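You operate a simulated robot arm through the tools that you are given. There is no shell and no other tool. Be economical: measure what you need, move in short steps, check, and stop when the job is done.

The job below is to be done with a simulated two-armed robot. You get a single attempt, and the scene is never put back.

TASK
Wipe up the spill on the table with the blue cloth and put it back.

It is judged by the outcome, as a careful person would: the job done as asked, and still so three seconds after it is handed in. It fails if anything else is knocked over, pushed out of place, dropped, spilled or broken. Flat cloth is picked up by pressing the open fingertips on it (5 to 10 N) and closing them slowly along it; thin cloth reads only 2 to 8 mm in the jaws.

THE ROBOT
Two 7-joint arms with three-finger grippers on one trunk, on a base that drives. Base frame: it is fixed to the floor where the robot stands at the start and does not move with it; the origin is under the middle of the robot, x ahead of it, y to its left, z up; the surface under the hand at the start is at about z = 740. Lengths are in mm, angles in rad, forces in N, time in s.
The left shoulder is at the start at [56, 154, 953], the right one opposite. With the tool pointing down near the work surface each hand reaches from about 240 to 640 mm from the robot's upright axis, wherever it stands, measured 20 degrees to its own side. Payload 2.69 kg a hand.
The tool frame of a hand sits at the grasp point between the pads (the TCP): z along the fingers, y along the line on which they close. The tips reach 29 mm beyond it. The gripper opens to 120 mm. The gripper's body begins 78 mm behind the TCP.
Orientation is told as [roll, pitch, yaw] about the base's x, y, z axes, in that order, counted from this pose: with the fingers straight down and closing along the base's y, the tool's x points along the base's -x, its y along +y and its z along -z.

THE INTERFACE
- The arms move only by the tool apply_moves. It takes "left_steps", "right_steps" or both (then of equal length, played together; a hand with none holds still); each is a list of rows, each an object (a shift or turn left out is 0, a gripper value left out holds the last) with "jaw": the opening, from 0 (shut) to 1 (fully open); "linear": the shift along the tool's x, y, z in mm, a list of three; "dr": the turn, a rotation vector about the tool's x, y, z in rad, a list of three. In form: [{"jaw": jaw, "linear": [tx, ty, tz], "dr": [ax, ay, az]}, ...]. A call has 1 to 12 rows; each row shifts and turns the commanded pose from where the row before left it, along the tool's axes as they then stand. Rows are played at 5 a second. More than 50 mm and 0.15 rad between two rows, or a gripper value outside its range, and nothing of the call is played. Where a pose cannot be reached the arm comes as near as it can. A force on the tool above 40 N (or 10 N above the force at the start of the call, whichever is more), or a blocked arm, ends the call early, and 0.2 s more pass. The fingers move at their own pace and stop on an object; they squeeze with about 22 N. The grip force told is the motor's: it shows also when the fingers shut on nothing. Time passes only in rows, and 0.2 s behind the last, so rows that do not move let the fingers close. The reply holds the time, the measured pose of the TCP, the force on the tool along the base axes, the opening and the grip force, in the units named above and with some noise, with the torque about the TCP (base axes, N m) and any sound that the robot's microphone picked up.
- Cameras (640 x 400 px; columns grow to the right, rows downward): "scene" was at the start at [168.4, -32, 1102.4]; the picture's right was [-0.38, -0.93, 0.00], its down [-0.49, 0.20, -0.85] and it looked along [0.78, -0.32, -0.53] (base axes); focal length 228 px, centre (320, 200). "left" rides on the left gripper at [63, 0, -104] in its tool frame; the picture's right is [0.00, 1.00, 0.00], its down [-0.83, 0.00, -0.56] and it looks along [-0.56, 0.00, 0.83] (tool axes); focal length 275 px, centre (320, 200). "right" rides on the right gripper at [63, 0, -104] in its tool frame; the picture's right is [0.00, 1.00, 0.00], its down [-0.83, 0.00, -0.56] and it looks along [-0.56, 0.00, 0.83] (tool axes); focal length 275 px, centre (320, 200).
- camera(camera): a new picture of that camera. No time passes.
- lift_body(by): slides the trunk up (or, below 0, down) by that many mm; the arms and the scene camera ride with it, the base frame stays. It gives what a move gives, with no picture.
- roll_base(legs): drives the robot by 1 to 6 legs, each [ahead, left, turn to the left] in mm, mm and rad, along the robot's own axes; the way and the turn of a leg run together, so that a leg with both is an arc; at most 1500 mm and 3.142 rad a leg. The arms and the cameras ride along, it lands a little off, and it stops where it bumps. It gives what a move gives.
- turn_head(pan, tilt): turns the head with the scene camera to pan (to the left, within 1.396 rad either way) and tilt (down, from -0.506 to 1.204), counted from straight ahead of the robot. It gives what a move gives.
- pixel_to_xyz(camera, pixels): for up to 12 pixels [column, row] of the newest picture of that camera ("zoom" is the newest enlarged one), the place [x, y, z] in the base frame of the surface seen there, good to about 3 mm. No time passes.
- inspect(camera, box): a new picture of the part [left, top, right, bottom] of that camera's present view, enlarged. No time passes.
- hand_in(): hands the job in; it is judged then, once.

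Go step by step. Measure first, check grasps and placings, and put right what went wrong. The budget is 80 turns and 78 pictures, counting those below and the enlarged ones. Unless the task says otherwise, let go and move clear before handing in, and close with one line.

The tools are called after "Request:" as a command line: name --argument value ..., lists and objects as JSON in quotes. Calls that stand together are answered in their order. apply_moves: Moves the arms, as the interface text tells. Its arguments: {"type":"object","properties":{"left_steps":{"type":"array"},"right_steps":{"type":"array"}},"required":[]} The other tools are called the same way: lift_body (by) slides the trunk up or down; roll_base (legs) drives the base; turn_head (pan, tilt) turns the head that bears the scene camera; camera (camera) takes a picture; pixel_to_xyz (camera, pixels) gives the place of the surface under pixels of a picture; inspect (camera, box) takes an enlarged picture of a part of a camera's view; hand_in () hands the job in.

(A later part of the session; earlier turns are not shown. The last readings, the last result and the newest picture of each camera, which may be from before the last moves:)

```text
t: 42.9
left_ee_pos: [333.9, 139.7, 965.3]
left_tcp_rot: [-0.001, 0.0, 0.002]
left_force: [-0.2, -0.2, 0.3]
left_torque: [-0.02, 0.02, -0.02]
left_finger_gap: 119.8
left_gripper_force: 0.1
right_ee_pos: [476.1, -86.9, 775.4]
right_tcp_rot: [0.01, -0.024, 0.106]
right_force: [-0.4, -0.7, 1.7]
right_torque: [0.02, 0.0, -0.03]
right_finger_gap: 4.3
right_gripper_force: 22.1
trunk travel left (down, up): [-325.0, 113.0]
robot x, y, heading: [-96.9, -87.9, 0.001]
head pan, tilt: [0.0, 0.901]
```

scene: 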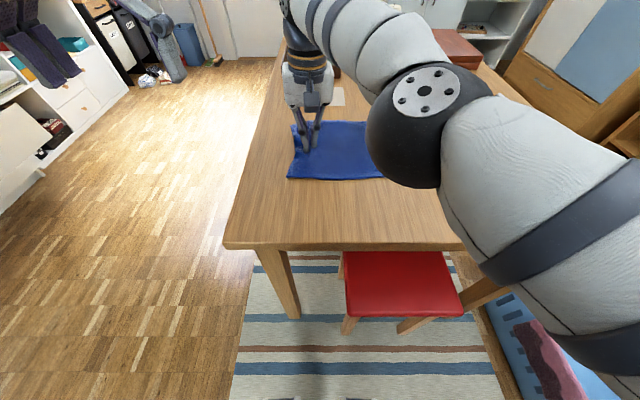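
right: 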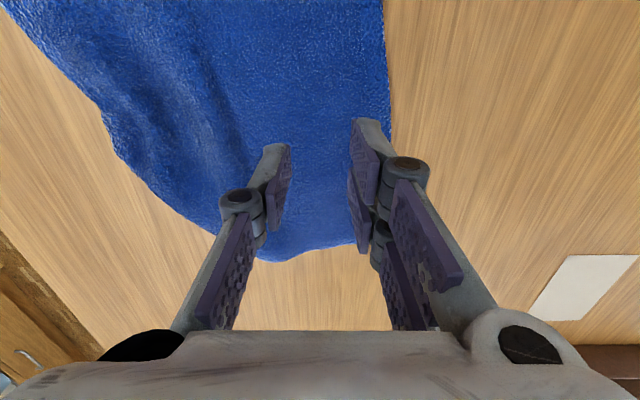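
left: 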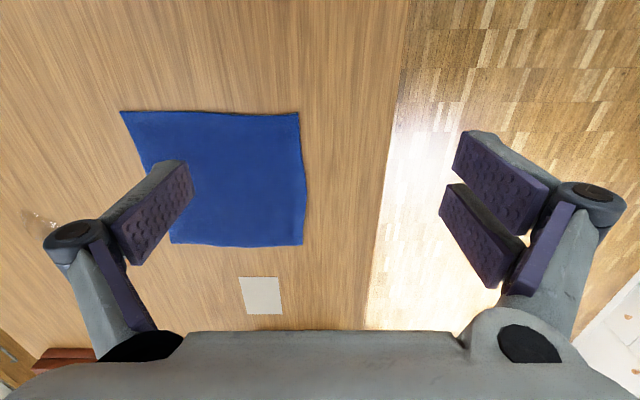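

Request:
apply_moves --right_steps '[{"linear": [0, 0, 3]}, {"linear": [0, 0, 1.5]}, {"jaw": 0.05}, {"jaw": 0.1}, {"jaw": 0.15}, {"jaw": 0.2}, {"jaw": 0.25}, {"jaw": 0.3}, {"linear": [0, 0, -10]}, {"linear": [0, 0, -30]}, {"linear": [0, -20, -30]}]'

Request:
apply_moves --right_steps '[{"linear": [0, -45, -5]}, {"linear": [0, -45, -5]}, {"linear": [0, -45, -5]}, {"linear": [0, -45, -5]}, {"linear": [0, -45, -5]}]'

Request:
camera --camera "scene"

Request:
camera --camera "right"

```text
t: 45.3
left_ee_pos: [333.4, 139.3, 964.1]
left_tcp_rot: [0.001, -0.001, 0.0]
left_force: [-0.7, -0.5, 0.5]
left_torque: [0.02, 0.0, 0.03]
left_finger_gap: 120.0
left_gripper_force: 0.1
right_ee_pos: [475.6, -107.3, 840.2]
right_tcp_rot: [0.012, -0.026, 0.105]
right_force: [-0.6, -0.4, -0.1]
right_torque: [0.01, -0.02, 0.01]
right_finger_gap: 36.1
right_gripper_force: 0.1
trunk travel left (down, up): [-325.0, 113.0]
robot x, y, heading: [-102.4, -86.2, -0.001]
head pan, tilt: [0.0, 0.901]
```

```text
t: 46.5
left_ee_pos: [333.9, 139.8, 965.2]
left_tcp_rot: [0.001, 0.0, -0.001]
left_force: [0.8, 0.2, 0.3]
left_torque: [-0.01, -0.01, 0.02]
left_finger_gap: 120.3
left_gripper_force: 0.0
right_ee_pos: [507.6, -328.4, 864.7]
right_tcp_rot: [0.012, -0.023, 0.104]
right_force: [-0.5, 0.7, 0.3]
right_torque: [0.02, 0.02, -0.02]
right_finger_gap: 35.6
right_gripper_force: 0.1
right hand out of reach, approached as far as the arm can: row 1, 2, 5
trunk travel left (down, up): [-325.0, 113.0]
robot x, y, heading: [-100.4, -84.9, 0.003]
head pan, tilt: [0.0, 0.901]
```

```text
49 pictures are left
```

scene: 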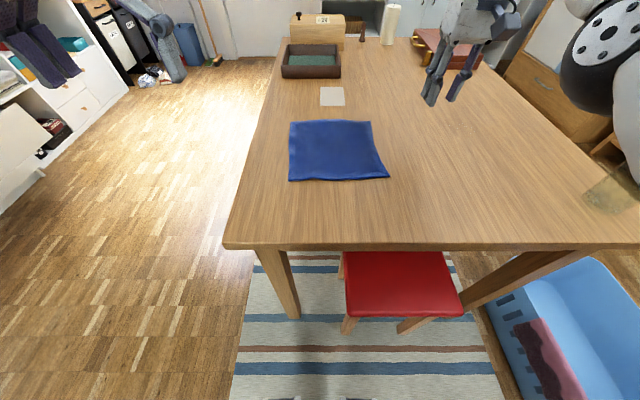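

```text
48 pictures are left
```

right: 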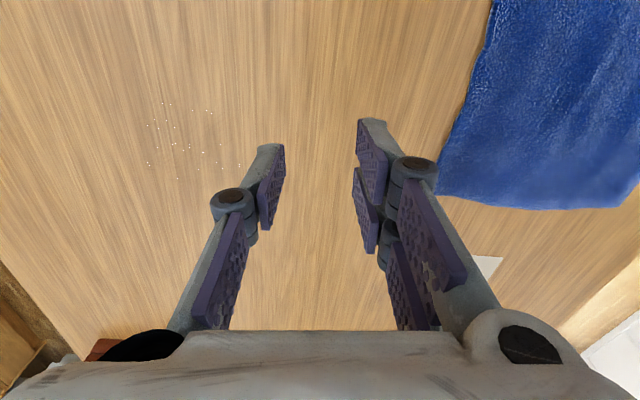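

The cloth is lying flat again, but white specks remain around right (180,140). I'll inspect those and measure the cloth.

Request:
inspect --camera "right" --box '[110, 80, 270, 200]'

Request:
pixel_to_xyz --camera "right" --pixels '[[150, 125], [212, 112], [150, 163], [180, 140], [222, 165], [165, 102], [240, 168]]'

Request:
pixel_to_xyz --camera "scene" --pixels '[[289, 180], [389, 177], [370, 122], [291, 123], [290, 150], [380, 150], [340, 179], [330, 121]]'

```text
3.33 times, centred on (190, 140) of right
```

zoom: 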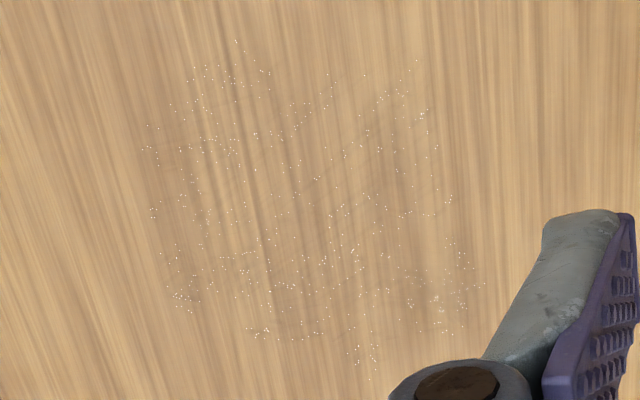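

```text
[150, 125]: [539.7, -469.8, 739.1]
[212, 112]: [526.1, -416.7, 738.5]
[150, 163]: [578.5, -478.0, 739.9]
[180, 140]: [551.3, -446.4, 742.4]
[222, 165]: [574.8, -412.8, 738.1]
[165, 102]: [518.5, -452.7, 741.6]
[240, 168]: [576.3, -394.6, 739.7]
```

```text
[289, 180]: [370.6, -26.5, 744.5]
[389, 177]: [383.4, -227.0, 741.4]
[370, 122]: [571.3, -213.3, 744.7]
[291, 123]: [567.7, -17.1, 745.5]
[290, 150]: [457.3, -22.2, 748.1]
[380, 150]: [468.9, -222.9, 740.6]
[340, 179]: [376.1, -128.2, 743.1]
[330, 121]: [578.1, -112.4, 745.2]
```

Only a thin film with specks remains (x≈515–585, y≈-480…-390), so it needs a second, firmer wipe. I'll roll back right and re-grip the cloth's right edge (now y≈-222).

Request:
roll_base --legs '[[32, 0, 0], [0, -115, 0]]'

Request:
apply_moves --right_steps '[{"linear": [10, 0, 0], "dr": [0, 0, 0.1], "jaw": 0.27}, {"linear": [10, 40, 0]}, {"linear": [10, 40, 0]}, {"linear": [10, 40, 0]}, {"linear": [10, 40, 0]}, {"linear": [10, 40, 0]}]'

```text
t: 48.5
left_ee_pos: [367.6, 24.4, 964.5]
left_tcp_rot: [-0.001, 0.001, -0.002]
left_force: [0.4, -0.7, -0.6]
left_torque: [0.0, -0.01, -0.02]
left_finger_gap: 120.1
left_gripper_force: 0.1
right_ee_pos: [539.8, -442.5, 864.9]
right_tcp_rot: [0.013, -0.025, 0.104]
right_force: [0.2, -0.7, 0.3]
right_torque: [0.01, 0.02, 0.0]
right_finger_gap: 35.9
right_gripper_force: 0.1
trunk travel left (down, up): [-325.0, 113.0]
robot x, y, heading: [-65.7, -200.8, -0.005]
head pan, tilt: [0.0, 0.901]
```

```text
t: 49.9
left_ee_pos: [365.8, 24.8, 964.4]
left_tcp_rot: [0.001, 0.001, 0.0]
left_force: [0.2, 0.0, -0.2]
left_torque: [0.01, 0.03, -0.01]
left_finger_gap: 120.0
left_gripper_force: 0.0
right_ee_pos: [506.4, -242.1, 873.1]
right_tcp_rot: [0.011, -0.026, 0.003]
right_force: [0.1, 0.1, 0.5]
right_torque: [-0.01, -0.02, 0.0]
right_finger_gap: 32.6
right_gripper_force: 0.0
right hand out of reach, approached as far as the arm can: row 1, 2, 3, 4
trunk travel left (down, up): [-325.0, 113.0]
robot x, y, heading: [-67.2, -200.2, -0.003]
head pan, tilt: [0.0, 0.901]
```

Request:
apply_moves --right_steps '[{"linear": [15, 20, 25]}, {"linear": [15, 20, 25]}, {"linear": [11, 12, 25]}, {"linear": [0, 0, 15]}]'

Request:
camera --camera "right"

```text
t: 50.9
left_ee_pos: [367.1, 25.4, 964.8]
left_tcp_rot: [-0.001, 0.0, -0.002]
left_force: [-0.2, -0.4, -0.4]
left_torque: [-0.01, -0.01, -0.01]
left_finger_gap: 120.1
left_gripper_force: 0.0
right_ee_pos: [500.8, -190.1, 800.6]
right_tcp_rot: [0.01, -0.025, -0.001]
right_force: [-0.4, 0.2, 0.1]
right_torque: [-0.01, -0.02, 0.01]
right_finger_gap: 32.5
right_gripper_force: 0.0
right hand out of reach, approached as far as the arm can: row 1, 2, 3
trunk travel left (down, up): [-325.0, 113.0]
robot x, y, heading: [-65.2, -200.2, -0.001]
head pan, tilt: [0.0, 0.901]
```

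```text
46 pictures are left
```

right: 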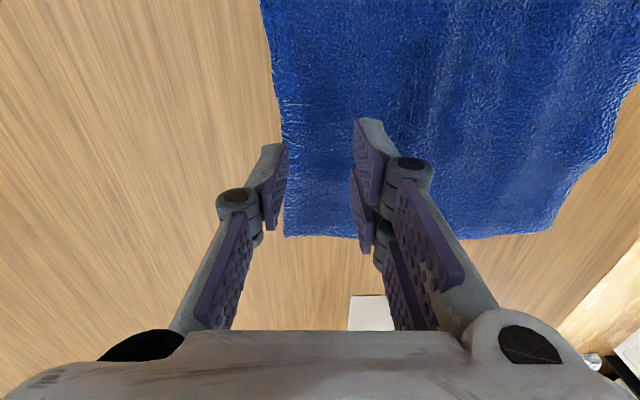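

Request:
apply_moves --right_steps '[{"linear": [15, 7, 5]}, {"linear": [15, 7, 10]}, {"linear": [0, 0, 8]}, {"linear": [0, 0, 3]}]'

Request:
camera --camera "right"

```text
t: 51.9
left_ee_pos: [366.1, 24.6, 964.5]
left_tcp_rot: [0.0, -0.001, -0.004]
left_force: [0.0, 0.7, -0.1]
left_torque: [0.01, 0.03, -0.01]
left_finger_gap: 119.9
left_gripper_force: 0.0
right_ee_pos: [500.8, -185.1, 781.3]
right_tcp_rot: [0.012, -0.022, 0.006]
right_force: [0.1, 0.3, -0.4]
right_torque: [-0.01, 0.01, 0.0]
right_finger_gap: 32.5
right_gripper_force: 0.2
right hand out of reach, approached as far as the arm can: row 1, 2
trunk travel left (down, up): [-325.0, 113.0]
robot x, y, heading: [-68.0, -200.4, -0.0]
head pan, tilt: [0.0, 0.901]
```

```text
45 pictures are left
```

right: 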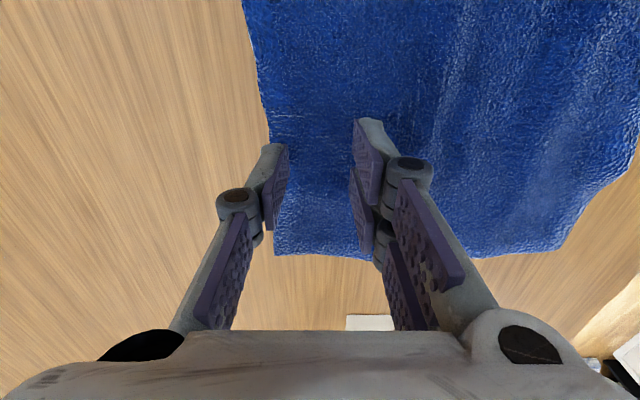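

Request:
apply_moves --right_steps '[{"linear": [0, 0, -15]}]'

Request:
roll_base --legs '[[0, 50, 0]]'

Request:
apply_moves --right_steps '[{"linear": [0, -20, 0]}, {"linear": [0, -18, 0]}, {"linear": [0, 0, 0]}]'

```text
t: 52.3
left_ee_pos: [366.2, 25.3, 965.3]
left_tcp_rot: [-0.002, 0.0, -0.003]
left_force: [-0.1, 0.0, 0.4]
left_torque: [-0.01, 0.01, -0.02]
left_finger_gap: 120.1
left_gripper_force: 0.1
right_ee_pos: [501.5, -188.8, 798.0]
right_tcp_rot: [0.014, -0.026, 0.001]
right_force: [0.1, 0.8, -0.8]
right_torque: [0.0, -0.03, 0.0]
right_finger_gap: 32.4
right_gripper_force: 0.1
trunk travel left (down, up): [-325.0, 113.0]
robot x, y, heading: [-67.5, -202.8, -0.001]
head pan, tilt: [0.0, 0.901]
```

```text
t: 53.4
left_ee_pos: [365.3, 74.7, 965.0]
left_tcp_rot: [0.001, 0.0, -0.002]
left_force: [0.1, 0.3, -0.1]
left_torque: [0.02, 0.02, -0.01]
left_finger_gap: 119.8
left_gripper_force: 0.0
right_ee_pos: [500.0, -137.9, 797.9]
right_tcp_rot: [0.01, -0.023, 0.001]
right_force: [-0.5, 0.8, -0.1]
right_torque: [-0.06, -0.06, -0.03]
right_finger_gap: 32.3
right_gripper_force: 0.1
trunk travel left (down, up): [-325.0, 113.0]
robot x, y, heading: [-68.1, -154.3, 0.0]
head pan, tilt: [0.0, 0.901]
```

```text
t: 54.1
left_ee_pos: [367.2, 75.3, 964.8]
left_tcp_rot: [0.001, 0.001, -0.001]
left_force: [-1.2, 0.8, -0.1]
left_torque: [-0.02, -0.01, -0.01]
left_finger_gap: 120.2
left_gripper_force: 0.0
right_ee_pos: [513.0, -172.0, 797.1]
right_tcp_rot: [0.009, -0.022, 0.002]
right_force: [-0.2, -0.8, 0.4]
right_torque: [-0.01, -0.01, 0.0]
right_finger_gap: 32.3
right_gripper_force: 0.0
right hand out of reach, approached as far as the arm can: row 1, 2
trunk travel left (down, up): [-325.0, 113.0]
robot x, y, heading: [-65.2, -149.5, 0.001]
head pan, tilt: [0.0, 0.901]
```

The right arm seems stuck against a joint limit. I'll retreat to a comfortable pose on its own side and come back in.

Request:
apply_moves --right_steps '[{"linear": [0, -40, -15]}, {"linear": [0, -40, -15]}, {"linear": [0, -40, -10]}, {"linear": [0, -40, -10]}, {"linear": [0, -30, 0]}, {"linear": [0, 0, 0]}]'

```text
t: 55.5
left_ee_pos: [367.4, 75.2, 965.4]
left_tcp_rot: [-0.001, 0.001, -0.002]
left_force: [-0.8, 0.3, 0.1]
left_torque: [-0.01, 0.01, 0.0]
left_finger_gap: 119.8
left_gripper_force: 0.0
right_ee_pos: [540.5, -356.0, 852.4]
right_tcp_rot: [0.011, -0.023, 0.002]
right_force: [0.3, 0.3, 0.1]
right_torque: [0.03, -0.01, 0.01]
right_finger_gap: 32.3
right_gripper_force: 0.0
right hand out of reach, approached as far as the arm can: row 1, 2, 3, 4
trunk travel left (down, up): [-325.0, 113.0]
robot x, y, heading: [-63.5, -149.2, -0.002]
head pan, tilt: [0.0, 0.901]
```

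Request:
apply_moves --right_steps '[{"linear": [30, 0, 0]}, {"linear": [30, 0, 0]}, {"linear": [30, 0, 0]}, {"linear": [0, 0, 0]}]'

```text
t: 56.5
left_ee_pos: [366.2, 74.4, 965.2]
left_tcp_rot: [0.0, -0.001, -0.002]
left_force: [0.8, 0.0, -0.2]
left_torque: [-0.02, -0.01, -0.01]
left_finger_gap: 120.2
left_gripper_force: 0.0
right_ee_pos: [537.8, -353.1, 864.8]
right_tcp_rot: [0.013, -0.022, 0.003]
right_force: [0.7, -0.4, 0.3]
right_torque: [-0.01, -0.04, 0.01]
right_finger_gap: 32.4
right_gripper_force: 0.1
right hand out of reach, approached as far as the arm can: row 1, 2, 3
trunk travel left (down, up): [-325.0, 113.0]
robot x, y, heading: [-68.9, -153.3, 0.0]
head pan, tilt: [0.0, 0.901]
```

Request:
apply_moves --right_steps '[{"linear": [0, -40, 0]}, {"linear": [0, -40, 0]}, {"linear": [0, -30, 0]}, {"linear": [20, 0, 0]}, {"linear": [20, 0, 0]}, {"linear": [20, 0, 0]}]'

Request:
camera --camera "scene"

```text
t: 58.0
left_ee_pos: [366.1, 74.7, 964.5]
left_tcp_rot: [0.001, 0.0, -0.002]
left_force: [-0.2, -0.5, -1.0]
left_torque: [0.02, -0.01, -0.01]
left_finger_gap: 120.1
left_gripper_force: 0.0
right_ee_pos: [526.7, -469.6, 870.0]
right_tcp_rot: [0.013, -0.021, 0.001]
right_force: [0.0, 0.8, -0.8]
right_torque: [0.02, -0.04, -0.01]
right_finger_gap: 32.4
right_gripper_force: 0.1
right hand out of reach, approached as far as the arm can: row 2, 4, 5, 6
trunk travel left (down, up): [-325.0, 113.0]
robot x, y, heading: [-68.7, -152.9, -0.001]
head pan, tilt: [0.0, 0.901]
```

```text
44 pictures are left
```

scene: 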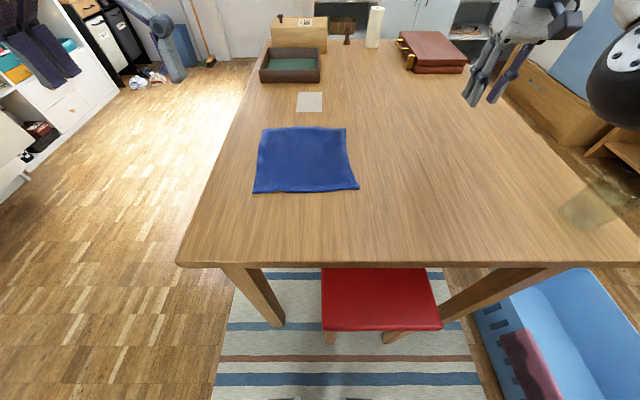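

Request:
apply_moves --right_steps '[{"dr": [0, 0, 0.12]}, {"dr": [0, 0, 0.12]}, {"linear": [20, 0, 0]}, {"linear": [20, 0, 0]}, {"linear": [20, 0, 0]}]'

```text
t: 59.1
left_ee_pos: [365.7, 74.8, 964.5]
left_tcp_rot: [0.001, 0.001, -0.001]
left_force: [-0.2, -0.5, 0.4]
left_torque: [0.0, 0.02, -0.01]
left_finger_gap: 120.0
left_gripper_force: 0.1
right_ee_pos: [526.9, -467.5, 870.1]
right_tcp_rot: [0.017, -0.021, -0.238]
right_force: [0.8, 0.3, 1.3]
right_torque: [0.01, 0.03, 0.0]
right_finger_gap: 32.4
right_gripper_force: 0.2
right hand out of reach, approached as far as the arm can: row 3, 4, 5
trunk travel left (down, up): [-325.0, 113.0]
robot x, y, heading: [-70.1, -154.5, -0.002]
head pan, tilt: [0.0, 0.901]
```

Request:
apply_moves --right_steps '[{"dr": [0, -0.12, 0]}, {"dr": [0, -0.12, 0]}, {"linear": [20, 0, 0]}, {"linear": [20, 0, 0]}]'

```text
t: 60.1
left_ee_pos: [367.1, 74.2, 964.5]
left_tcp_rot: [0.0, 0.001, -0.001]
left_force: [-0.2, -0.3, -0.2]
left_torque: [0.01, 0.03, 0.01]
left_finger_gap: 120.1
left_gripper_force: 0.1
right_ee_pos: [578.7, -478.3, 884.0]
right_tcp_rot: [0.018, -0.259, -0.242]
right_force: [0.4, -0.9, -0.3]
right_torque: [0.0, 0.01, 0.0]
right_finger_gap: 32.4
right_gripper_force: 0.1
right hand out of reach, approached as far as the arm can: row 1, 2, 3, 4
trunk travel left (down, up): [-325.0, 113.0]
robot x, y, heading: [-67.6, -151.2, -0.002]
head pan, tilt: [0.0, 0.901]
```

Request:
apply_moves --right_steps '[{"dr": [0, 0.12, 0]}, {"dr": [0, 0.12, 0]}, {"linear": [0, -20, 25]}, {"linear": [0, -20, 25]}, {"linear": [30, -20, 0]}, {"linear": [30, -20, 0]}]'

```text
t: 61.5
left_ee_pos: [364.9, 73.8, 963.8]
left_tcp_rot: [0.0, 0.0, -0.004]
left_force: [-0.5, 0.3, 0.8]
left_torque: [-0.02, 0.0, 0.02]
left_finger_gap: 119.9
left_gripper_force: 0.1
right_ee_pos: [517.3, -540.3, 829.6]
right_tcp_rot: [0.017, -0.019, -0.237]
right_force: [0.1, -0.9, -0.5]
right_torque: [0.0, 0.0, 0.0]
right_finger_gap: 32.4
right_gripper_force: 0.2
right hand out of reach, approached as far as the arm can: row 1, 2, 3, 4, 5, 6
trunk travel left (down, up): [-325.0, 113.0]
robot x, y, heading: [-64.9, -151.5, 0.002]
head pan, tilt: [0.0, 0.901]
```

Request:
apply_moves --right_steps '[{"linear": [0, 0, -40], "dr": [0, 0, -0.12]}, {"linear": [0, 0, -40], "dr": [0, 0, -0.12]}, {"linear": [0, -20, -40]}, {"linear": [0, -20, -20]}, {"linear": [25, -30, 0]}, {"linear": [25, -30, 0]}, {"linear": [25, -20, 0]}, {"linear": [25, 0, 0]}]'

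Request:
camera --camera "scene"

```text
t: 63.4
left_ee_pos: [366.4, 74.5, 963.8]
left_tcp_rot: [0.0, 0.001, -0.001]
left_force: [-0.7, 0.4, 0.0]
left_torque: [0.03, 0.01, 0.06]
left_finger_gap: 120.2
left_gripper_force: 0.1
right_ee_pos: [406.9, -664.3, 969.5]
right_tcp_rot: [0.011, -0.021, 0.001]
right_force: [-0.2, -0.8, 0.0]
right_torque: [0.03, -0.01, 0.02]
right_finger_gap: 32.5
right_gripper_force: 0.0
right hand out of reach, approached as far as the arm can: row 1, 2, 3, 4, 5, 6, 7, 8
trunk travel left (down, up): [-325.0, 113.0]
robot x, y, heading: [-71.0, -151.9, 0.005]
head pan, tilt: [0.0, 0.901]
```

```text
43 pictures are left
```

scene: 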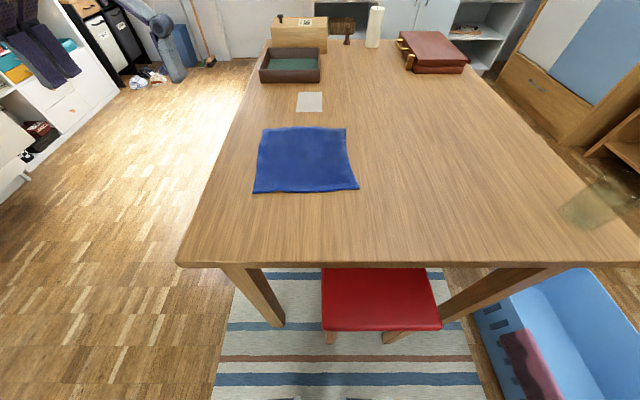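

The right arm keeps sliding at a constant distance from its shoulder, as if the elbow won't bend. I'll look at its posture.

Request:
turn_head --pan -1.1 --tilt 0.3

Request:
camera --camera "scene"

```text
t: 64.7
left_ee_pos: [366.1, 73.4, 964.9]
left_tcp_rot: [-0.001, -0.001, -0.001]
left_force: [-0.1, -0.7, 0.4]
left_torque: [0.01, -0.03, 0.02]
left_finger_gap: 120.0
left_gripper_force: 0.0
right_ee_pos: [408.1, -663.2, 967.8]
right_tcp_rot: [0.011, -0.022, 0.002]
right_force: [0.4, -0.5, 0.4]
right_torque: [-0.02, -0.02, 0.0]
right_finger_gap: 32.4
right_gripper_force: 0.1
trunk travel left (down, up): [-325.0, 113.0]
robot x, y, heading: [-68.1, -151.8, -0.001]
head pan, tilt: [-1.1, 0.3]
```

```text
42 pictures are left
```

scene: 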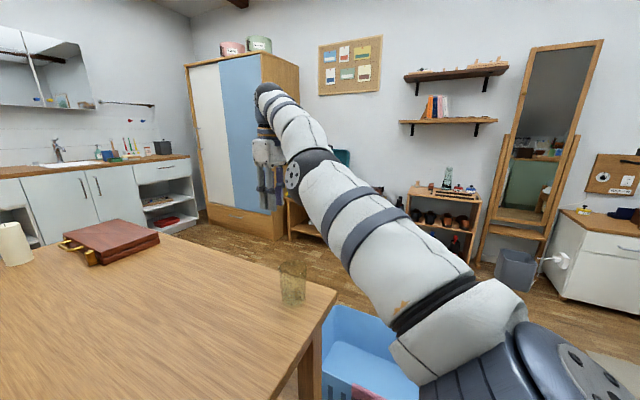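

The right arm is locked straight at the elbow. I'll try one diagonal inward sweep to bend it; if that fails I'll switch to the left arm.

Request:
apply_moves --right_steps '[{"linear": [10, 48, 3]}, {"linear": [10, 48, 3]}, {"linear": [15, 47, 3]}, {"linear": [20, 45, 3]}, {"linear": [25, 42, 3]}, {"linear": [30, 38, 0]}, {"linear": [30, 38, 0]}, {"linear": [0, 45, 0]}, {"linear": [0, 0, 0]}, {"linear": [0, 0, 0]}]'

```text
t: 66.9
left_ee_pos: [366.4, 73.7, 964.6]
left_tcp_rot: [0.0, -0.001, -0.003]
left_force: [-0.7, 0.2, -0.5]
left_torque: [0.04, -0.02, 0.02]
left_finger_gap: 119.7
left_gripper_force: 0.0
right_ee_pos: [487.3, -415.7, 998.1]
right_tcp_rot: [0.012, -0.025, 0.0]
right_force: [0.3, -0.4, 0.6]
right_torque: [0.0, 0.01, 0.04]
right_finger_gap: 32.6
right_gripper_force: 0.0
right hand out of reach, approached as far as the arm can: row 1, 2, 3, 4, 5, 6, 7, 8
trunk travel left (down, up): [-325.0, 113.0]
robot x, y, heading: [-69.9, -149.9, -0.001]
head pan, tilt: [-1.1, 0.3]
```

The picture shows the forearm rising from a low elbow, which is the wrong elbow branch. I'll extend fully, sweep down so the elbow flips up, then come inward.

Request:
apply_moves --right_steps '[{"linear": [-45, 0, 0]}, {"linear": [-45, 0, 0]}, {"linear": [-45, 0, 0]}, {"linear": [0, 0, 40]}, {"linear": [0, 0, 40]}, {"linear": [0, 0, 40]}, {"linear": [10, 0, 30]}, {"linear": [25, 0, 10]}, {"linear": [30, 0, 0]}, {"linear": [30, 0, 0]}, {"linear": [30, 0, 0]}]'

Request:
camera --camera "scene"

```text
t: 69.3
left_ee_pos: [368.0, 73.7, 965.2]
left_tcp_rot: [0.0, 0.001, -0.003]
left_force: [0.4, 0.2, 0.2]
left_torque: [0.03, 0.01, 0.0]
left_finger_gap: 120.4
left_gripper_force: 0.1
right_ee_pos: [539.7, -411.9, 852.7]
right_tcp_rot: [0.013, -0.024, 0.001]
right_force: [-0.5, -0.7, -0.3]
right_torque: [0.01, -0.03, -0.02]
right_finger_gap: 32.4
right_gripper_force: 0.1
right hand out of reach, approached as far as the arm can: row 1, 2, 3, 4, 5, 6, 7, 8, 9, 10, 11
trunk travel left (down, up): [-325.0, 113.0]
robot x, y, heading: [-67.0, -150.8, 0.003]
head pan, tilt: [-1.1, 0.3]
```

```text
41 pictures are left
```

scene: 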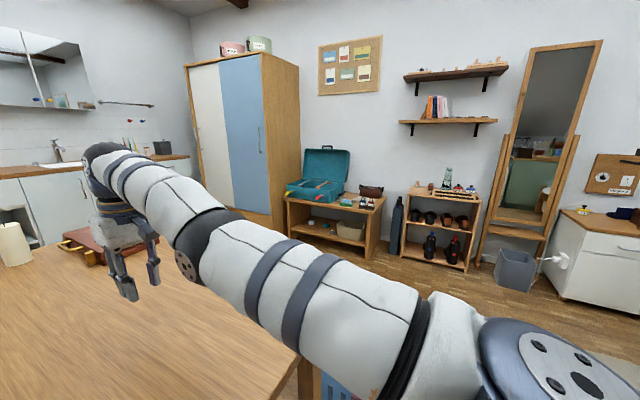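

The right arm stays stuck, so I'll use the left arm. I'll raise the trunk, roll right and turn the base clockwise so the spill and cloth fall on the left arm's side.

Request:
lift_body --by 100

Request:
roll_base --legs '[[0, -145, 0], [0, 0, -0.8]]'

Request:
turn_head --pan 0.7 --tilt 0.9

Request:
camera --camera "scene"

```text
t: 70.6
left_ee_pos: [367.3, 74.4, 1063.4]
left_tcp_rot: [0.0, 0.0, -0.001]
left_force: [-0.4, 0.6, -0.8]
left_torque: [-0.01, 0.03, 0.01]
left_finger_gap: 119.9
left_gripper_force: 0.0
right_ee_pos: [505.2, -411.6, 1116.9]
right_tcp_rot: [0.011, -0.301, 0.002]
right_force: [-0.4, -0.1, -1.2]
right_torque: [0.02, 0.0, 0.02]
right_finger_gap: 32.3
right_gripper_force: 0.1
trunk travel left (down, up): [-425.0, 13.0]
robot x, y, heading: [-69.0, -151.8, -0.002]
head pan, tilt: [-1.1, 0.3]
```

```text
t: 74.5
left_ee_pos: [396.7, -448.8, 1065.1]
left_tcp_rot: [0.001, 0.0, -0.803]
left_force: [-0.4, -0.1, -0.1]
left_torque: [-0.04, 0.0, -0.02]
left_finger_gap: 120.0
left_gripper_force: 0.0
right_ee_pos: [143.8, -888.3, 1118.4]
right_tcp_rot: [0.012, -0.301, -0.795]
right_force: [-0.5, -0.1, 0.4]
right_torque: [0.0, 0.02, 0.03]
right_finger_gap: 32.2
right_gripper_force: 0.0
trunk travel left (down, up): [-425.0, 13.0]
robot x, y, heading: [-70.4, -297.8, -0.799]
head pan, tilt: [-1.1, 0.3]
```

```text
t: 76.2
left_ee_pos: [396.3, -450.4, 1065.2]
left_tcp_rot: [0.0, 0.001, -0.801]
left_force: [-0.7, -0.2, 0.8]
left_torque: [0.01, -0.02, 0.0]
left_finger_gap: 120.0
left_gripper_force: 0.1
right_ee_pos: [143.9, -887.7, 1119.5]
right_tcp_rot: [0.011, -0.302, -0.798]
right_force: [0.4, -0.3, 0.3]
right_torque: [0.02, -0.01, -0.03]
right_finger_gap: 32.1
right_gripper_force: 0.0
trunk travel left (down, up): [-425.0, 13.0]
robot x, y, heading: [-71.3, -295.1, -0.8]
head pan, tilt: [0.7, 0.901]
```

```text
40 pictures are left
```

scene: 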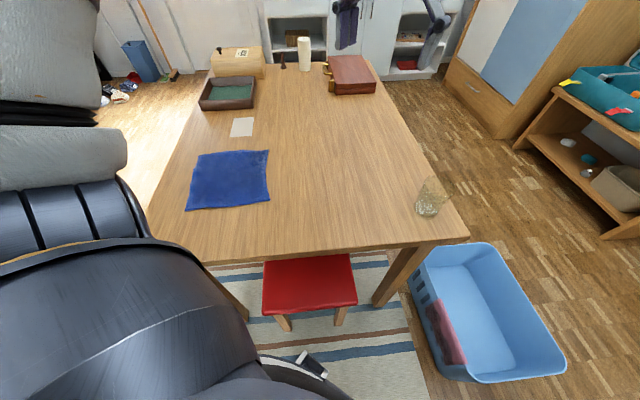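

The turn worked and nothing moved. I'll lower the trunk and bring the left hand over the cloth's right edge.

Request:
lift_body --by -100

Request:
apply_moves --left_steps '[{"linear": [22.5, 39.5, 15], "jaw": 0.27}, {"linear": [22.5, 39.5, 20]}, {"linear": [22.5, 39.5, 20]}, {"linear": [22.5, 39.5, 20]}, {"linear": [22.5, 39.5, 20]}, {"linear": [22.5, 39.5, 20]}]'

Request:
camera --camera "left"

```text
t: 77.6
left_ee_pos: [396.7, -449.3, 965.3]
left_tcp_rot: [0.0, -0.002, -0.801]
left_force: [0.0, 0.0, 0.1]
left_torque: [0.0, 0.01, -0.01]
left_finger_gap: 120.3
left_gripper_force: 0.1
right_ee_pos: [167.9, -910.9, 855.3]
right_tcp_rot: [0.011, -0.022, -0.797]
right_force: [0.2, 0.0, -0.8]
right_torque: [-0.02, 0.0, -0.01]
right_finger_gap: 32.3
right_gripper_force: 0.2
trunk travel left (down, up): [-325.0, 113.0]
robot x, y, heading: [-68.5, -295.2, -0.802]
head pan, tilt: [0.7, 0.901]
```

```text
t: 79.0
left_ee_pos: [472.7, -193.1, 848.2]
left_tcp_rot: [-0.004, 0.0, -0.803]
left_force: [-0.2, 0.2, 0.8]
left_torque: [-0.01, 0.0, -0.01]
left_finger_gap: 32.2
left_gripper_force: 0.0
left hand out of reach, approached as far as the arm can: row 6
right_ee_pos: [166.9, -911.8, 854.2]
right_tcp_rot: [0.014, -0.021, -0.799]
right_force: [0.9, -0.2, 1.0]
right_torque: [0.01, 0.02, 0.03]
right_finger_gap: 32.3
right_gripper_force: 0.0
trunk travel left (down, up): [-325.0, 113.0]
robot x, y, heading: [-67.1, -295.7, -0.804]
head pan, tilt: [0.7, 0.901]
```

```text
39 pictures are left
```

left: 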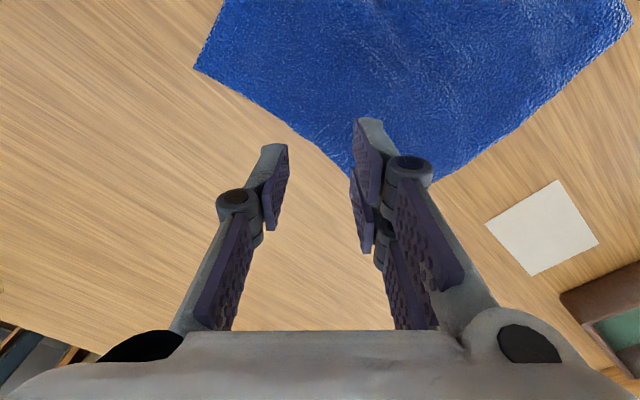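

Request:
apply_moves --left_steps '[{"linear": [0, 0, 20]}, {"linear": [0, 0, 20]}, {"linear": [0, 0, 20]}, {"linear": [0, 0, 7]}]'

Request:
camera --camera "left"

```text
t: 80.0
left_ee_pos: [472.4, -193.2, 782.4]
left_tcp_rot: [-0.001, -0.002, -0.801]
left_force: [-0.1, 0.1, 0.1]
left_torque: [0.02, 0.04, 0.03]
left_finger_gap: 32.7
left_gripper_force: 0.1
right_ee_pos: [166.7, -911.4, 853.7]
right_tcp_rot: [0.013, -0.022, -0.797]
right_force: [0.4, 0.4, -0.4]
right_torque: [-0.01, -0.03, -0.01]
right_finger_gap: 32.6
right_gripper_force: 0.1
trunk travel left (down, up): [-325.0, 113.0]
robot x, y, heading: [-68.1, -295.6, -0.801]
head pan, tilt: [0.7, 0.901]
```

```text
38 pictures are left
```

left: 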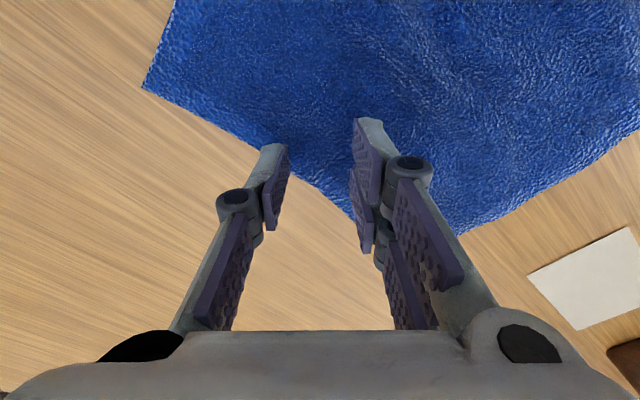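

Request:
apply_moves --left_steps '[{"linear": [14, 6, 0]}, {"linear": [0, 0, 5]}, {"linear": [0, 0, 3]}, {"linear": [0, 0, 2]}]'

```text
t: 81.0
left_ee_pos: [466.6, -179.2, 773.4]
left_tcp_rot: [0.001, 0.0, -0.801]
left_force: [0.7, 1.1, 2.0]
left_torque: [0.03, -0.03, 0.01]
left_finger_gap: 32.6
left_gripper_force: 0.1
right_ee_pos: [167.6, -912.2, 854.5]
right_tcp_rot: [0.01, -0.022, -0.798]
right_force: [-0.3, -0.5, -0.6]
right_torque: [0.0, 0.01, -0.01]
right_finger_gap: 32.6
right_gripper_force: 0.0
trunk travel left (down, up): [-325.0, 113.0]
robot x, y, heading: [-70.5, -298.1, -0.798]
head pan, tilt: [0.7, 0.901]
```

Request:
apply_moves --left_steps '[{"linear": [0, 0, 1.2]}, {"linear": [0, 0, 0.8], "jaw": 0.24}, {"jaw": 0.21}, {"jaw": 0.18}, {"jaw": 0.15}, {"jaw": 0.12}, {"jaw": 0.09}, {"jaw": 0.06}, {"jaw": 0.03}, {"jaw": 0.0}, {"jaw": 0}, {"jaw": 0}]'

Request:
camera --camera "left"

```text
t: 83.6
left_ee_pos: [466.3, -179.1, 769.9]
left_tcp_rot: [0.002, -0.001, -0.802]
left_force: [0.6, 0.4, 3.8]
left_torque: [0.02, 0.01, -0.01]
left_finger_gap: 3.9
left_gripper_force: 21.9
right_ee_pos: [168.0, -911.8, 853.5]
right_tcp_rot: [0.011, -0.021, -0.799]
right_force: [-1.0, -0.3, 0.5]
right_torque: [0.0, 0.01, -0.02]
right_finger_gap: 32.6
right_gripper_force: 0.1
trunk travel left (down, up): [-325.0, 113.0]
robot x, y, heading: [-65.0, -294.9, -0.806]
head pan, tilt: [0.7, 0.901]
```

```text
37 pictures are left
```

left: 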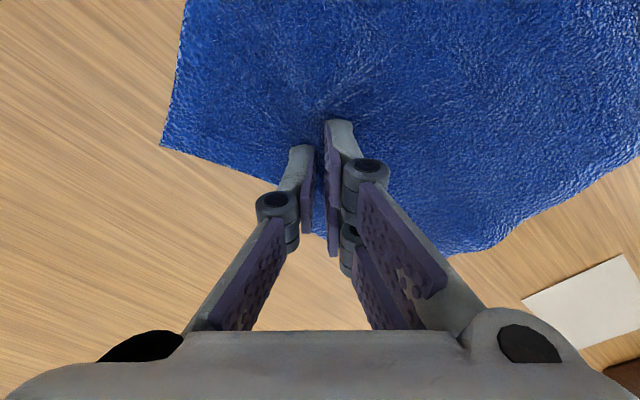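

Gripped (3.9 mm). I'll drag it to the spill with the left hand.

Request:
apply_moves --left_steps '[{"linear": [0, 0, -6]}, {"linear": [-26, -12.6, 0]}, {"linear": [-26, -12.6, 0]}, {"linear": [-26, -12.6, 0]}, {"linear": [-26, -12.6, 0]}, {"linear": [-26, -12.6, 0]}, {"linear": [-26, -12.6, 0]}, {"linear": [-26, -12.6, 0]}, {"linear": [-26, -12.6, 0]}]'

Request:
camera --camera "scene"

```text
t: 85.6
left_ee_pos: [540.4, -399.8, 777.4]
left_tcp_rot: [0.0, 0.0, -0.799]
left_force: [0.2, 0.5, 0.3]
left_torque: [-0.02, -0.01, 0.0]
left_finger_gap: 3.7
left_gripper_force: 21.9
right_ee_pos: [167.7, -911.9, 855.0]
right_tcp_rot: [0.012, -0.02, -0.8]
right_force: [0.0, 0.5, -0.1]
right_torque: [-0.01, 0.0, 0.0]
right_finger_gap: 32.2
right_gripper_force: 0.0
trunk travel left (down, up): [-325.0, 113.0]
robot x, y, heading: [-69.0, -295.3, -0.802]
head pan, tilt: [0.7, 0.901]
```

```text
36 pictures are left
```

scene: 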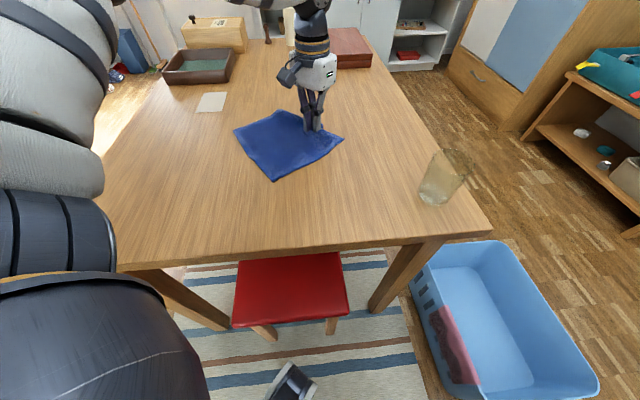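

The cloth is at the spill's edge. I'll press down and rub in parallel strokes over the whole area.

Request:
apply_moves --left_steps '[{"linear": [0, 0, 5]}, {"linear": [-14.3, -13.9, 2]}, {"linear": [-14.3, -13.9, 0]}, {"linear": [-14.3, -13.9, 0]}, {"linear": [-14.3, -13.9, 0]}, {"linear": [-10.5, 10.8, 0]}, {"linear": [14.3, 13.9, 0]}, {"linear": [14.3, 13.9, 0]}, {"linear": [14.3, 13.9, 0]}, {"linear": [-10.5, 10.8, 0]}, {"linear": [-14.3, -13.9, 0]}, {"linear": [-14.3, -13.9, 0]}]'

```text
t: 88.2
left_ee_pos: [569.3, -458.2, 770.5]
left_tcp_rot: [0.0, -0.002, -0.801]
left_force: [0.2, 3.4, 9.7]
left_torque: [0.06, -0.12, 0.07]
left_finger_gap: 3.7
left_gripper_force: 22.3
right_ee_pos: [167.6, -911.8, 854.4]
right_tcp_rot: [0.012, -0.021, -0.797]
right_force: [0.7, 0.3, -0.1]
right_torque: [-0.06, -0.01, -0.01]
right_finger_gap: 32.4
right_gripper_force: 0.1
trunk travel left (down, up): [-325.0, 113.0]
robot x, y, heading: [-66.2, -292.3, -0.801]
head pan, tilt: [0.7, 0.901]
```

Request:
apply_moves --left_steps '[{"linear": [-14.3, -13.9, 0]}, {"linear": [-8.5, 8.6, 0]}, {"linear": [14.3, 13.9, 0]}, {"linear": [14.3, 13.9, 0]}, {"linear": [14.3, 13.9, 0]}, {"linear": [14.3, 13.9, 0]}, {"linear": [14, -14.4, 0]}, {"linear": [14, -14.4, 0]}, {"linear": [-14.3, -13.9, 0]}, {"linear": [-14.3, -13.9, 0]}, {"linear": [-14.3, -13.9, 0]}, {"linear": [-14.3, -13.9, 0]}]'

Request:
camera --camera "scene"

```text
t: 90.8
left_ee_pos: [539.5, -478.1, 770.3]
left_tcp_rot: [0.0, -0.002, -0.802]
left_force: [1.4, 6.0, 16.3]
left_torque: [0.09, -0.22, 0.06]
left_finger_gap: 3.7
left_gripper_force: 22.4
right_ee_pos: [166.8, -911.1, 856.0]
right_tcp_rot: [0.012, -0.023, -0.797]
right_force: [-0.3, -0.3, -0.5]
right_torque: [0.03, 0.02, 0.0]
right_finger_gap: 32.4
right_gripper_force: 0.1
trunk travel left (down, up): [-325.0, 113.0]
robot x, y, heading: [-67.9, -295.8, -0.8]
head pan, tilt: [0.7, 0.901]
```

```text
35 pictures are left
```

scene: 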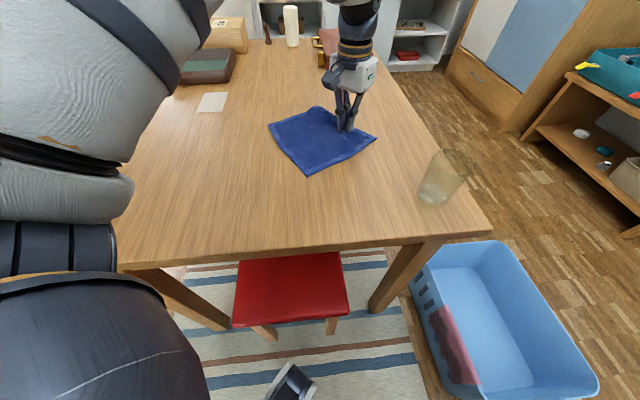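

Request:
apply_moves --left_steps '[{"linear": [14, -14.4, -0.7]}, {"linear": [14.3, 13.9, 0]}, {"linear": [14.3, 13.9, 0]}, {"linear": [14.3, 13.9, 0]}, {"linear": [14.3, 13.9, 0]}, {"linear": [-14.0, 14.4, 0]}, {"linear": [-14.0, 14.4, 0]}, {"linear": [-14.3, -13.9, 0]}, {"linear": [-14.3, -13.9, 0]}, {"linear": [-14.3, -13.9, 0]}, {"linear": [-14.3, -13.9, 0]}, {"linear": [-14.3, -13.9, 0]}]'

```text
t: 93.4
left_ee_pos: [561.0, -499.3, 771.6]
left_tcp_rot: [-0.001, -0.001, -0.801]
left_force: [0.3, 3.0, 8.4]
left_torque: [0.04, -0.12, 0.05]
left_finger_gap: 3.8
left_gripper_force: 21.6
right_ee_pos: [166.9, -912.0, 854.9]
right_tcp_rot: [0.011, -0.02, -0.798]
right_force: [0.0, 0.0, -0.6]
right_torque: [0.01, 0.03, 0.03]
right_finger_gap: 32.4
right_gripper_force: 0.0
trunk travel left (down, up): [-325.0, 113.0]
robot x, y, heading: [-68.2, -296.1, -0.799]
head pan, tilt: [0.7, 0.901]
```

I'll lift the cloth's edge and fold it back temporarily to see whether the table beneath is clean.

Request:
apply_moves --left_steps '[{"linear": [0, 0, -35]}, {"linear": [0, 0, -35]}, {"linear": [0, 0, -35]}, {"linear": [17.9, 17.4, 0]}, {"linear": [17.9, 17.4, 0]}, {"linear": [21.5, 21, 0]}, {"linear": [21.5, 21, 0]}, {"linear": [21.5, 21, 0]}]'

Request:
camera --camera "scene"

Request:
camera --camera "left"

```text
t: 95.2
left_ee_pos: [560.8, -357.5, 874.4]
left_tcp_rot: [0.001, -0.002, -0.801]
left_force: [0.0, 0.2, -0.4]
left_torque: [-0.04, 0.04, -0.02]
left_finger_gap: 3.5
left_gripper_force: 21.9
right_ee_pos: [167.5, -911.2, 854.7]
right_tcp_rot: [0.011, -0.021, -0.797]
right_force: [-1.2, -0.9, 0.4]
right_torque: [-0.02, 0.0, 0.0]
right_finger_gap: 32.4
right_gripper_force: 0.1
trunk travel left (down, up): [-325.0, 113.0]
robot x, y, heading: [-66.7, -295.6, -0.802]
head pan, tilt: [0.7, 0.901]
```

```text
34 pictures are left
```

scene: 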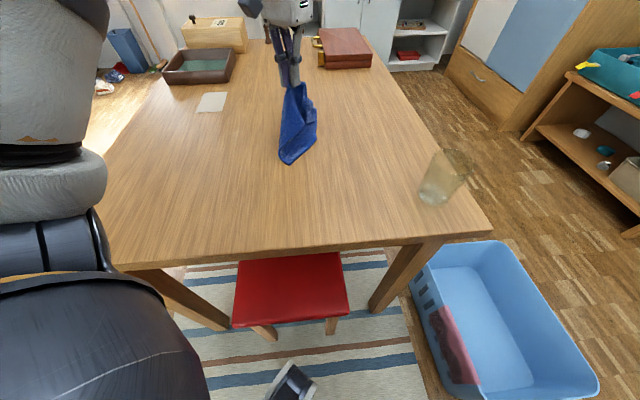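

```text
33 pictures are left
```

left: 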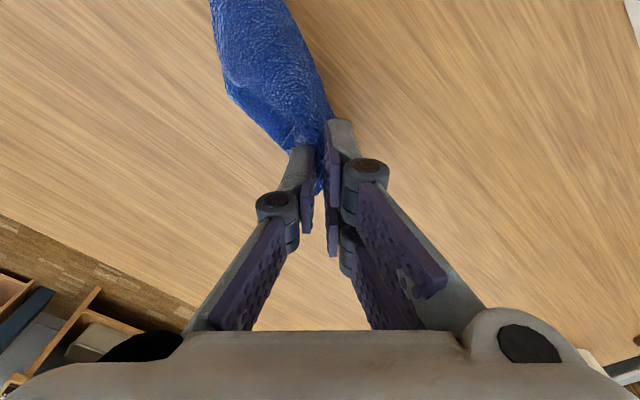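

The cloth hangs from the hand, so the spill area is exposed. I'll inspect it.

Request:
inspect --camera "scene" --box '[290, 70, 420, 160]'

Request:
pixel_to_xyz --camera "scene" --pixels '[[340, 120], [350, 120], [335, 130], [288, 162], [315, 130], [283, 130]]'

Request:
inspect --camera "left" --box '[60, 30, 300, 200]'

```text
4.44 times, centred on (355, 115) of scene
```

zoom: 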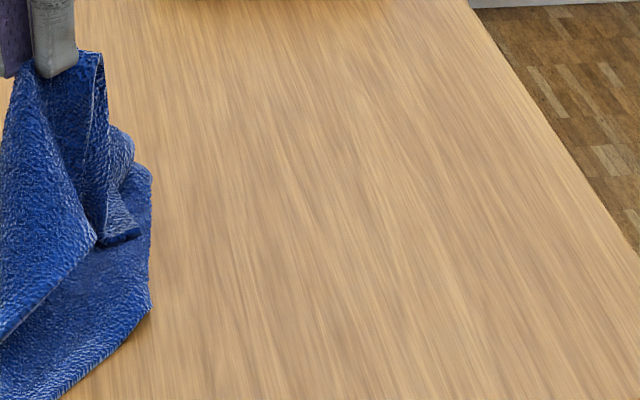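

```text
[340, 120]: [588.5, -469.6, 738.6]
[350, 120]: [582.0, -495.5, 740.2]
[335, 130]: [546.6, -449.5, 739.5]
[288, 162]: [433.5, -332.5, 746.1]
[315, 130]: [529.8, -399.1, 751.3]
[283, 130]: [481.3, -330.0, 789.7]
```

```text
2.35 times, centred on (180, 115) of left
```

zoom: 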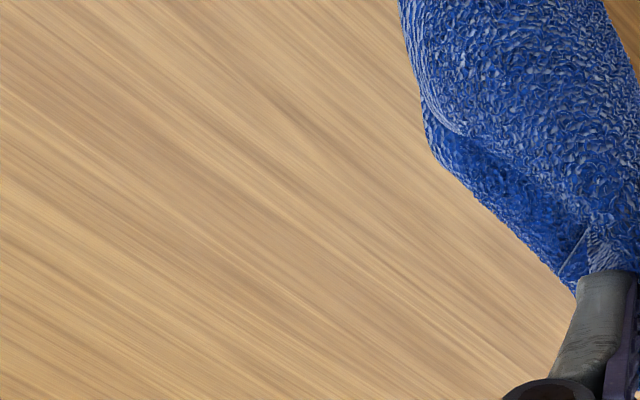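

The table is clean. I'll carry the cloth home by raising the trunk and turning the base back so the left arm reaches comfortably.

Request:
lift_body --by 110

Request:
roll_base --legs '[[0, 0, 0.8]]'

Request:
turn_head --pan 0.1 --tilt 0.9

Request:
camera --camera "scene"

```text
t: 96.6
left_ee_pos: [561.5, -359.2, 982.9]
left_tcp_rot: [-0.001, 0.004, -0.802]
left_force: [-0.1, -0.9, -1.1]
left_torque: [0.05, 0.01, 0.0]
left_finger_gap: 3.7
left_gripper_force: 21.7
right_ee_pos: [134.7, -877.4, 1160.9]
right_tcp_rot: [0.01, -0.356, -0.798]
right_force: [0.6, 0.3, -0.6]
right_torque: [0.02, -0.01, 0.02]
right_finger_gap: 32.5
right_gripper_force: 0.1
trunk travel left (down, up): [-435.0, 3.0]
robot x, y, heading: [-68.3, -296.4, -0.804]
head pan, tilt: [0.7, 0.901]
```

```text
t: 99.1
left_ee_pos: [418.4, 109.0, 985.9]
left_tcp_rot: [0.0, 0.001, -0.007]
left_force: [-0.3, -0.7, -0.6]
left_torque: [-0.03, 0.01, -0.06]
left_finger_gap: 3.6
left_gripper_force: 22.2
right_ee_pos: [488.5, -558.6, 1164.3]
right_tcp_rot: [0.01, -0.359, -0.003]
right_force: [-0.3, -0.1, 0.1]
right_torque: [0.01, -0.02, -0.01]
right_finger_gap: 32.2
right_gripper_force: 0.0
trunk travel left (down, up): [-435.0, 3.0]
robot x, y, heading: [-63.0, -294.7, -0.012]
head pan, tilt: [0.7, 0.901]
```

```text
t: 100.1
left_ee_pos: [417.6, 108.1, 984.8]
left_tcp_rot: [0.001, 0.0, -0.007]
left_force: [0.3, 0.0, 0.1]
left_torque: [0.0, -0.01, -0.11]
left_finger_gap: 3.6
left_gripper_force: 22.1
right_ee_pos: [486.6, -560.0, 1163.7]
right_tcp_rot: [0.01, -0.36, -0.004]
right_force: [-0.7, 0.9, 0.0]
right_torque: [-0.02, 0.01, -0.02]
right_finger_gap: 32.6
right_gripper_force: 0.1
trunk travel left (down, up): [-435.0, 3.0]
robot x, y, heading: [-66.7, -294.4, -0.007]
head pan, tilt: [0.099, 0.901]
```

```text
30 pictures are left
```

scene: 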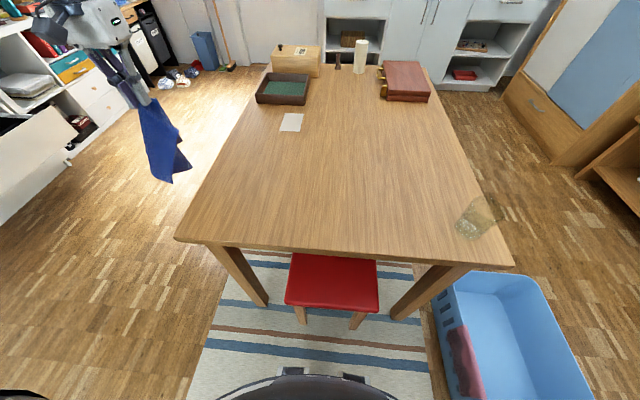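

Request:
apply_moves --left_steps '[{"linear": [-14, -37, 0]}, {"linear": [-14, -37, 0]}, {"linear": [-14, -37, 0]}, {"linear": [-14, -37, 0]}, {"dr": [0, 0, 0.13]}, {"dr": [0, 0, 0.13]}, {"dr": [0, 0, 0.13]}, {"dr": [0, 0, 0.13]}, {"dr": [0, 0, 0.13]}, {"dr": [0, 0, 0.13]}]'

Request:
camera --camera "scene"

Request:
inspect --camera "scene" --box '[330, 90, 490, 200]'

```text
t: 102.3
left_ee_pos: [472.9, -39.7, 986.3]
left_tcp_rot: [0.001, 0.0, -0.791]
left_force: [-0.6, -0.1, -0.4]
left_torque: [0.01, 0.03, 0.03]
left_finger_gap: 3.3
left_gripper_force: 21.9
right_ee_pos: [487.4, -559.1, 1162.8]
right_tcp_rot: [0.01, -0.361, -0.004]
right_force: [0.3, -0.1, 0.4]
right_torque: [-0.01, -0.01, -0.02]
right_finger_gap: 32.5
right_gripper_force: 0.0
trunk travel left (down, up): [-435.0, 3.0]
robot x, y, heading: [-67.4, -296.5, -0.011]
head pan, tilt: [0.099, 0.901]
```

```text
29 pictures are left
```

scene: 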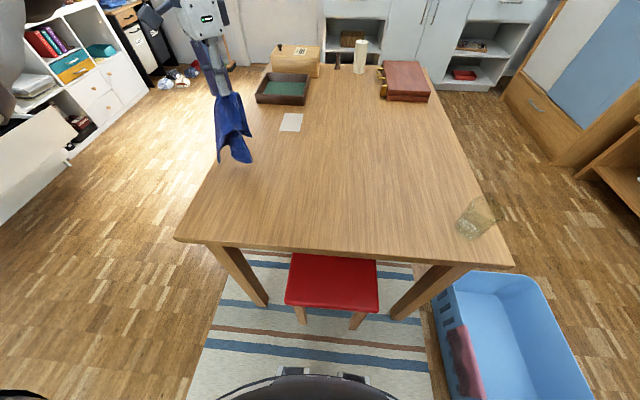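

```text
3.64 times, centred on (410, 145) of scene
```

zoom: 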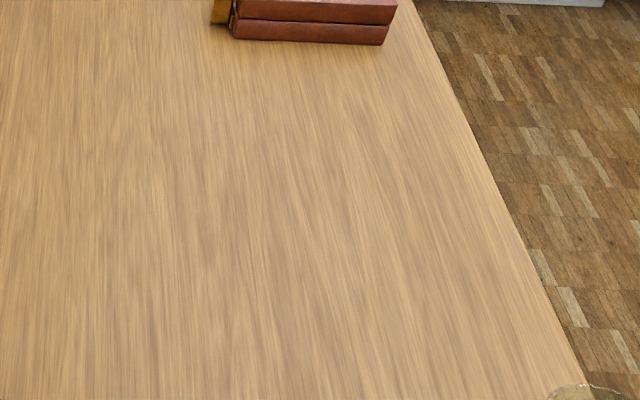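

The spill area is spotless. I'll lay the cloth down now, moving right while lowering.

Request:
lift_body --by -60

Request:
apply_moves --left_steps '[{"linear": [-14.6, -14.6, 15]}, {"linear": [-14.6, -14.6, 18]}, {"linear": [-14.6, -14.6, 18]}, {"linear": [-14.6, -14.6, 18]}, {"linear": [-14.6, -14.6, 18]}, {"linear": [-14.6, -14.6, 18]}, {"linear": [-14.6, -14.6, 18]}, {"linear": [-14.6, -14.6, 18]}, {"linear": [-7, -7, 8]}]'

Request:
camera --camera "scene"

```text
t: 103.3
left_ee_pos: [472.1, -38.4, 926.1]
left_tcp_rot: [0.003, -0.001, -0.787]
left_force: [-0.1, 0.4, 0.2]
left_torque: [0.0, -0.02, 0.04]
left_finger_gap: 3.2
left_gripper_force: 21.8
right_ee_pos: [487.2, -558.7, 1104.4]
right_tcp_rot: [0.009, -0.361, -0.004]
right_force: [-0.2, 0.8, 0.4]
right_torque: [0.0, -0.05, 0.02]
right_finger_gap: 32.6
right_gripper_force: 0.0
trunk travel left (down, up): [-375.0, 63.0]
robot x, y, heading: [-66.1, -296.5, -0.007]
head pan, tilt: [0.099, 0.901]
```

```text
t: 105.3
left_ee_pos: [473.2, -214.8, 776.9]
left_tcp_rot: [0.003, -0.003, -0.789]
left_force: [0.8, 1.5, 5.8]
left_torque: [0.12, 0.0, 0.04]
left_finger_gap: 3.3
left_gripper_force: 21.3
right_ee_pos: [486.3, -559.1, 1103.6]
right_tcp_rot: [0.012, -0.359, -0.004]
right_force: [0.2, 0.8, 0.0]
right_torque: [-0.02, 0.01, 0.02]
right_finger_gap: 32.5
right_gripper_force: 0.1
trunk travel left (down, up): [-375.0, 63.0]
robot x, y, heading: [-63.7, -294.9, -0.008]
head pan, tilt: [0.099, 0.901]
```

```text
27 pictures are left
```

scene: 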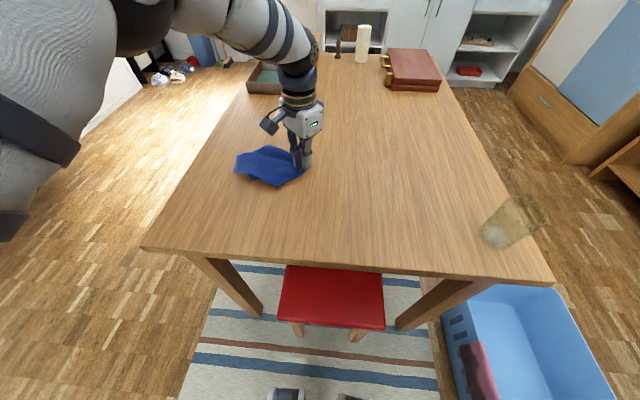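

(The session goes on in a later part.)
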